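You operate a simulated robot arm through the tools that you are given. There is no shell and no other tool. Be economical: measure what you need, move in short steps, check, and stop when the job is done.

Carry out the task below with a simulated robot arm. There is one attempt and no reset: what you move stays moved.

TASK
Push the blue flap of the coaming shut.
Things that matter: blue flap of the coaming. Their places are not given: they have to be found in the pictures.

It is judged by the outcome, as a careful person would: the job done as asked, and still so three seconds after it is handed in. It fails if anything else is knocked over, pushed out of place, dropped, spilled or broken.

THE ROBOT
A 7-joint arm with a two-finger parallel gripper, fixed in place. Base frame: the origin is at the foot of the arm, x ahead of it, y to its left, z up; the work surface is at about z = 0.017. Lengths are in m, angles in rad, forces in N, time in s.
With the tool pointing down near the work surface it reaches from about 0.22 to 0.6 m from the base axis. Its first joint turns from -1.152 to 1.152 rad. Payload 2.5 kg.
Tool frame: the origin (TCP) lies between the finger pads and is the grasp point; the fingertips stand 0.023 m ahead of it; z points along the fingers, y is the line along which they close. The gripper opens to 0.094 m. The fingers are 0.038 m wide and 0.01 m thick; the gripper's body (0.054 by 0.096 m) begins 0.039 m behind the TCP.
Orientation is that of the tool frame in the base frame, as a unit quaternion [x, y, z, w]. With the fingers straight down and closing along the base's y, the tool's x points along the base's -x, its y along +y and its z along -z.

THE INTERFACE
- The arm moves only by the tool send_rows. Its argument "targets" is text: rows parted by semicolons, each of 7 numbers parted by spaces: the turn, a rotation vector about the base's x, y, z in degrees, then the shift along the base's x, y, z in mm, then the finger opening in mm, from 0 to 94. In form: ax ay az tx ty tz jaw; .... A call has 1 to 10 rows; each row shifts and turns the commanded pose from where the row before left it. A row lasts 0.2 s, in which the tool goes at most 0.05 m and 0.15 rad; a call with a longer step from one row to the next is refused whole, and so is a gripper value outside its range. A pose out of reach is approached as far as the arm can. The call stops where the force on the tool passes 40 N (or 10 N more than at its start, if that is more) or the arm is blocked; 0.2 s more then pass. The fingers move at their own pace (about 0.108 m/s each) and stop on an object; they squeeze with about 28 N. The grip force told is the motor's: it shows also when the fingers shut on nothing. Time passes only in rows, and 0.2 s behind the last, so rows that do not move let the fingers close. It gives the time, the measured TCP pose, the force on the tool (base axes), the opening and the grip force at its end, in the units of the frame above (readings bear some noise).
- Cameras (640 x 400 px; columns grow to the right, rows downward): "scene" is fixed at [0.1024, -0.3941, 0.5578]; the picture's right is [0.94, -0.35, 0.00], its down [-0.16, -0.41, -0.90] and it looks along [0.32, 0.84, -0.44] (base axes); focal length 370 px, centre (320, 200). "wrist" rides on the gripper at [-0.039, 0, -0.044] in the tool frame; the picture's right is [0.00, -1.00, 0.00], its down [0.97, 0.00, -0.24] and it looks along [0.24, 0.00, 0.97] (tool axes); focal length 218 px, centre (320, 200).
- camera(camera): a new picture of that camera. No time passes.
- locate(camera, pixels): for up to 12 pixels [column, row] of the newest picture of that camera ("zoom" is the newest enlarged one), the place [x, y, z] in the base frame of the surface seen there, good to about 0.003 m. No time passes.
- enlarge(camera, box): a new picture of the part [left, top, right, bottom] of that camera's present view, enlarged. No time passes.
- sign_off(): hands the job in; it is judged then, once.

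Work in short steps. Measure before you move; look again where a grasp or a placing could have gone wrong, and mend it. You have 60 turns and 16 pictures in all, the two below and enlarged ones among them. Open the gripper and draw the arm clear of the work before you hand the job in, unless the task says otherwise; then end with one line.

The tools are called after "Request:" as name(argument=value, ...) on one line, values as JSON. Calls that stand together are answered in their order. send_rows: Moves the arm, as the interface text tells. Its arguments: {"type":"object","properties":{"targets":{"type":"string"}},"required":["targets"]} The other tools are called the same way: camera (camera) takes a picture; locate (camera, pixels) gives the place of the surface under pixels of a picture; enlarge (camera, box) takes an enlarged picture of a part of a camera's view; sign_off () hands the job in.

At the start:

```text
t: 0.0
position: [0.3411, 0.1969, 0.3331]
ee_rot: [0.0, 1.0, 0.001, 0.0]
ft_force: [-0.7, 0.6, 0.4]
gripper_width: 0.094
gripper_force: 0.0
```

scene: 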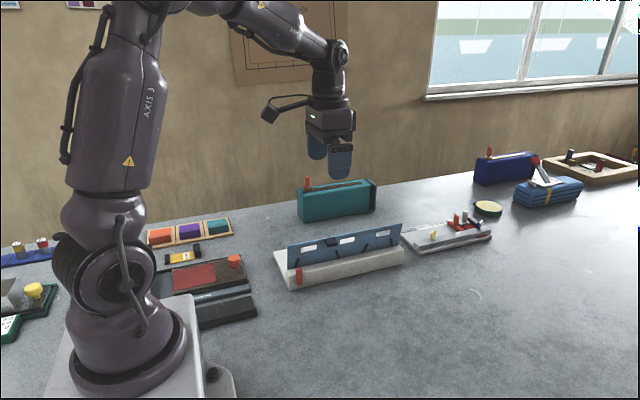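
wrist: 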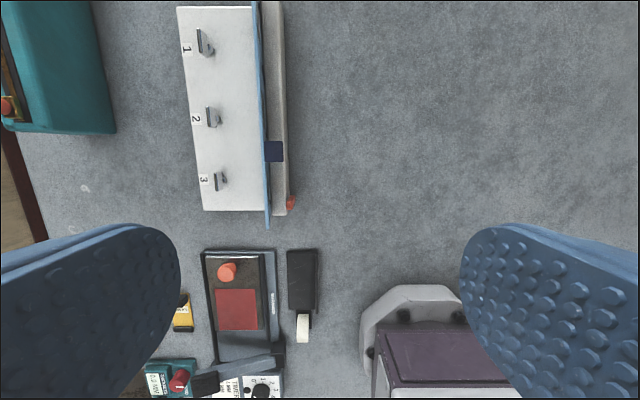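

The blue flap stands upright on a pale base (scene about 340,243). I enlarge it and measure it.

Request:
enlarge(camera="scene", box=[260, 205, 420, 305])

Request:
locate(camera="wrist", pixels=[[180, 8], [205, 210], [250, 100], [256, 10], [268, 225], [262, 100], [275, 150], [290, 205], [285, 100], [205, 42], [212, 117], [217, 181]])

Request:
enlarge(camera="wrist", box=[150, 0, 350, 240])

Request:
locate(camera="scene", pixels=[[288, 247], [401, 226], [345, 237], [292, 264], [399, 247], [345, 262], [345, 272], [290, 288], [404, 265], [299, 270], [300, 283], [278, 252]])

```text
4.00 times, centred on (340, 255) of scene
```

zoom: 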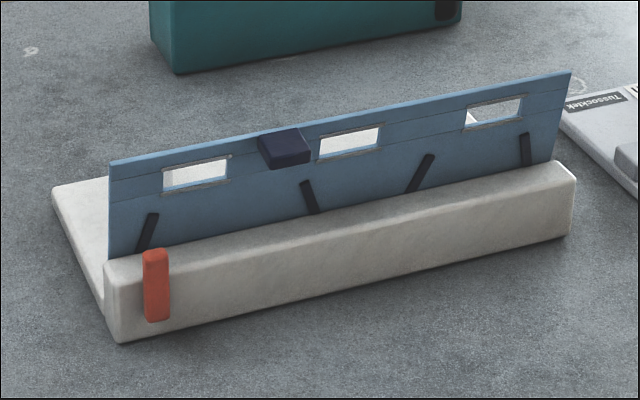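

```text
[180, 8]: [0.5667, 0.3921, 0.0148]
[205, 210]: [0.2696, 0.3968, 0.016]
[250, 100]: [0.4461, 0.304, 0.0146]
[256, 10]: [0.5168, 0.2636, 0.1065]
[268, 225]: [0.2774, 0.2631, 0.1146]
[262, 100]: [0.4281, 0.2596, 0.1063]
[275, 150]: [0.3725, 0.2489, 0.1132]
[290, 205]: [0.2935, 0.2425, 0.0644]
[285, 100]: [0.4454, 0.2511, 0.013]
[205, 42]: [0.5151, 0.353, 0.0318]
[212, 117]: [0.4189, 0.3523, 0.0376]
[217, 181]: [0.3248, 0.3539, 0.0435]
```

```text
1.67 times, centred on (250, 120) of wrist
```

zoom: 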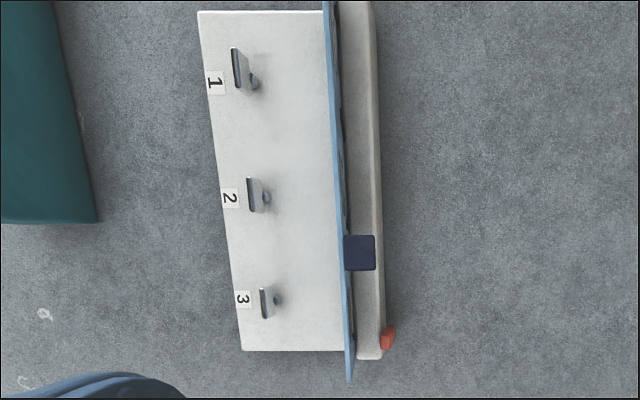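

```text
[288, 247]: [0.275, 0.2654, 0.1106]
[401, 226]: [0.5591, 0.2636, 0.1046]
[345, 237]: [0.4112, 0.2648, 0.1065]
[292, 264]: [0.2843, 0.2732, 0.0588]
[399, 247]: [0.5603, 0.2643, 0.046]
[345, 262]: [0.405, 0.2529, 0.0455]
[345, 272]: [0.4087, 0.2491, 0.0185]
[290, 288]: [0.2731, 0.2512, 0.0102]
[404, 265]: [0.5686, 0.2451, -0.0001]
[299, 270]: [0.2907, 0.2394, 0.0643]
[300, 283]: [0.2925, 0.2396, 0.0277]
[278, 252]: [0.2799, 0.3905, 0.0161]
```

The flap stands in the plane y≈0.264, from x 0.275 to 0.56. It is hinged low behind the beam (top z≈0.05), its upper edge is at z≈0.11, and it should fold toward +y over the three staples at x≈0.325, 0.419 and 0.515. I'll close the fingers and come down on the −y side at x≈0.467, which lies between two windows.

Request:
send_rows(targets="0 0 0 0 0 0 0; 0 0 0 21 0 -38 0; 0 0 0 21 0 -38 0; 0 0 0 21 0 -38 0; 0 0 0 21 0 -38 0; 0 0 0 21 0 -38 0; 0 0 0 21 0 -38 0; 0 0 0 0 0 0 0")

Request:
enlarge(camera="scene", box=[260, 175, 452, 295])

```text
t: 1.8
position: [0.4646, 0.1955, 0.1041]
ee_rot: [0.0, 1.0, 0.0, 0.0]
ft_force: [-0.1, 0.6, 0.8]
gripper_width: 0.0001
gripper_force: 28.1
```

```text
3.33 times, centred on (356, 235) of scene
```

zoom: 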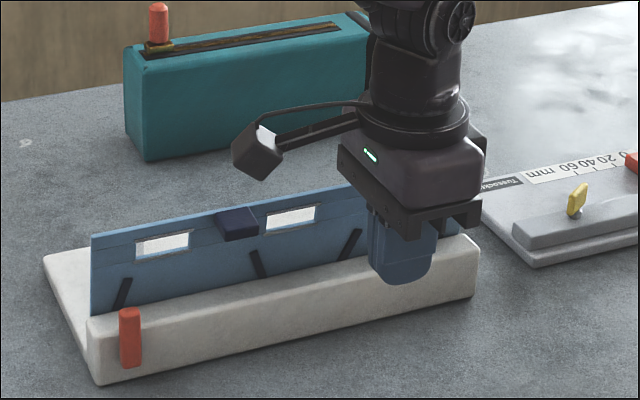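

The fingers are in place at z 0.104 (tips ≈0.081). I push along +y in small steps and check the clearance to the teal box.

Request:
locate(camera="zoom", pixels=[[260, 160], [150, 130], [350, 60], [450, 70]])

Request:
send_rows(targets="0 0 0 0 20 0 0; 0 0 0 0 20 0 0; 0 0 0 0 10 0 0; 0 0 0 0 10 0 0; 0 0 0 0 10 0 0; 0 0 0 0 10 -1 0; 0 0 0 0 0 0 0")

Request:
enlarge(camera="scene", box=[260, 175, 452, 295])

```text
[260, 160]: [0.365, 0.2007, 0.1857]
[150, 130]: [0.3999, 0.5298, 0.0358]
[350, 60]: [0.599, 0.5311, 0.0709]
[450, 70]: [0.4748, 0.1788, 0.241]
```

```text
t: 3.4
position: [0.4673, 0.2766, 0.1055]
ee_rot: [0.0, 1.0, 0.001, 0.001]
ft_force: [4.7, -10.6, 5.9]
gripper_width: 0.0
gripper_force: 28.2
```

```text
3.33 times, centred on (356, 235) of scene
```

zoom: 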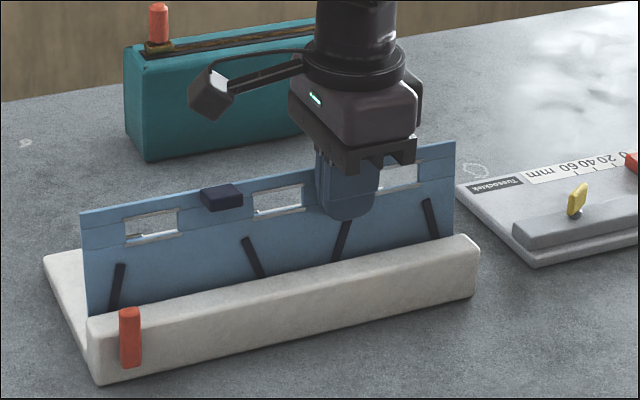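

The flap yields with about 10 N at the tip. I carry on along the arc, +y and then progressively downward.

Request:
send_rows(targets="0 0 0 0 10 -2 0; 0 0 0 0 10 -4 0; 0 0 0 0 10 -6 0; 0 0 0 0 8 -8 0; 0 0 0 0 5 -8 0; 0 0 0 0 0 0 0")

Request:
enlarge(camera="scene", box=[260, 175, 452, 295])

```text
t: 4.8
position: [0.4661, 0.3219, 0.0768]
ee_rot: [0.0, 1.0, 0.003, 0.003]
ft_force: [8.2, -0.4, 13.2]
gripper_width: 0.0
gripper_force: 28.4
```

```text
3.33 times, centred on (356, 235) of scene
```

zoom: 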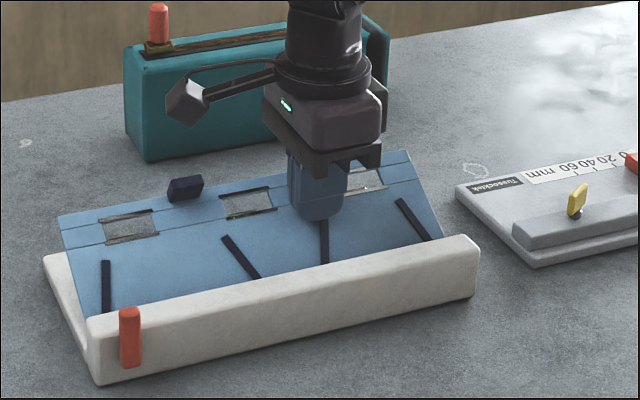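

The flap is at about 50°. I keep pressing, mostly downward.

Request:
send_rows(targets="0 0 0 0 5 -6 0; 0 0 0 0 4 -6 0; 0 0 0 0 3 -6 0; 0 0 0 0 0 -6 0; 0 0 0 0 0 -5 0; 0 0 0 0 0 0 0")

Request:
enlarge(camera="scene", box=[260, 175, 452, 295])

```text
t: 6.2
position: [0.4678, 0.3333, 0.0497]
ee_rot: [0.0, 1.0, 0.002, 0.002]
ft_force: [8.6, -0.7, 14.7]
gripper_width: 0.0
gripper_force: 27.7
```

```text
3.33 times, centred on (356, 235) of scene
```

zoom: 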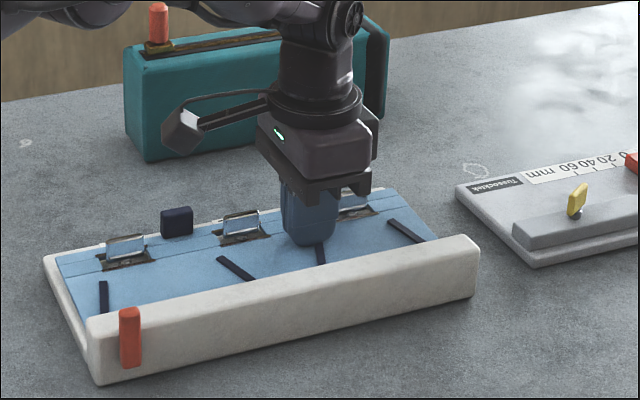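

The staples are coming through the windows and the tip is at z≈0.027, so the flap is nearly flat. I press down gently until it stops.

Request:
send_rows(targets="0 0 0 0 0 -3 0; 0 0 0 0 0 -3 0; 0 0 0 0 0 -3 0; 0 0 0 0 0 -2 0; 0 0 0 0 0 0 0")

Request:
enlarge(camera="scene", box=[260, 195, 420, 295])

```text
t: 6.9
position: [0.4669, 0.3334, 0.0454]
ee_rot: [0.0, 1.0, 0.0, 0.002]
ft_force: [-1.9, -1.6, 4.5]
gripper_width: 0.0
gripper_force: 28.4
stopped in row 3: the force on the tool passed its limit (the readings are from after the stop); the commanded pose is now the measured one
```

```text
4.00 times, centred on (340, 245) of scene
```

zoom: 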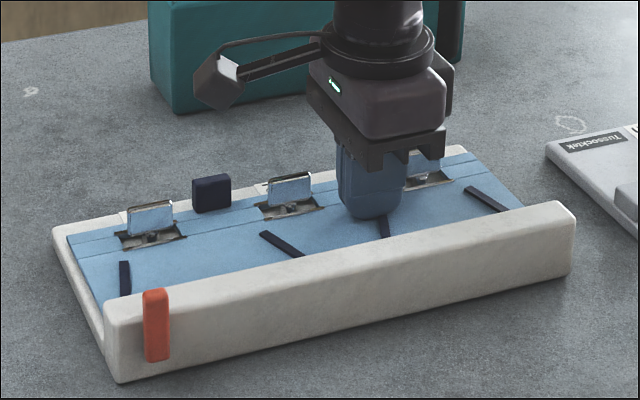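

The flap bottomed out with the tip at z≈0.022. I lift straight off, draw back, and check that it stays down.

Request:
send_rows(targets="0 0 0 0 0 15 0; 0 0 0 0 0 30 0; 0 0 0 0 0 40 0; 0 0 0 0 0 45 0; 0 0 0 -20 -30 30 40; 0 0 0 -20 -35 25 80; 0 0 0 -20 -35 20 94; 0 0 0 -20 -35 10 94; 0 0 0 0 0 0 94; 0 0 0 0 0 0 94")

Request:
enlarge(camera="scene", box=[260, 195, 420, 295])

Request:
camera(camera="wrist")

Request:
locate(camera="zoom", pixels=[[75, 238], [110, 265], [300, 225], [420, 210], [465, 165], [505, 200], [235, 222], [62, 230]])

```text
t: 9.1
position: [0.3865, 0.1986, 0.2614]
ee_rot: [0.0, 1.0, 0.002, 0.002]
ft_force: [-0.7, -0.3, -0.3]
gripper_width: 0.0941
gripper_force: 0.0
```

```text
4.00 times, centred on (340, 245) of scene
```

zoom: 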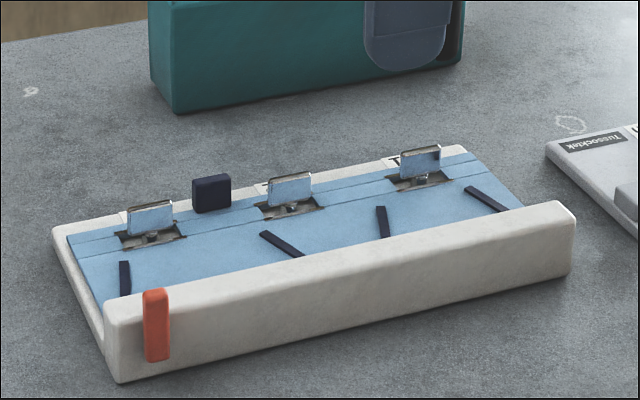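

```text
5 pictures are left
```

wrist: 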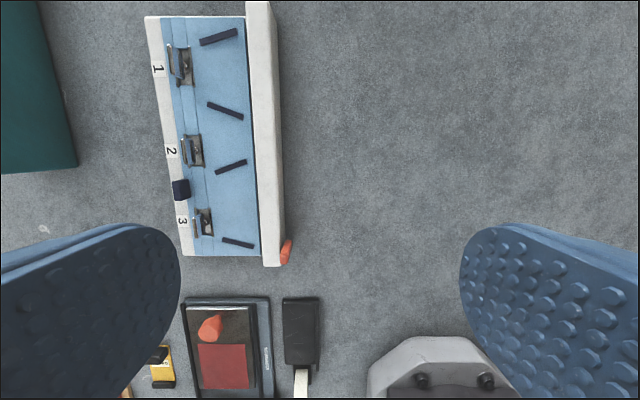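

```text
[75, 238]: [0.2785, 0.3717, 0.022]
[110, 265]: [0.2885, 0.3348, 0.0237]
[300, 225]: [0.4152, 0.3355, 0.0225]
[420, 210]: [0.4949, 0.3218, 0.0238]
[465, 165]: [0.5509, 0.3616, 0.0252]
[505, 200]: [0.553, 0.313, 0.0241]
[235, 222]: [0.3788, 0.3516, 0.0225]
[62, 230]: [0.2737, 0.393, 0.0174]
```

The flap lies flat, with its top at z≈0.022–0.025 along its whole length and the staples through the windows. It has not sprung back, nothing else looks moved, and the arm is clear with the gripper open.

Request:
sign_off()

```text
The job is handed in.
```

The blue flap of the coaming is pushed shut: it lies flat on its base and had not sprung back when I checked, with the arm drawn clear and the gripper open.
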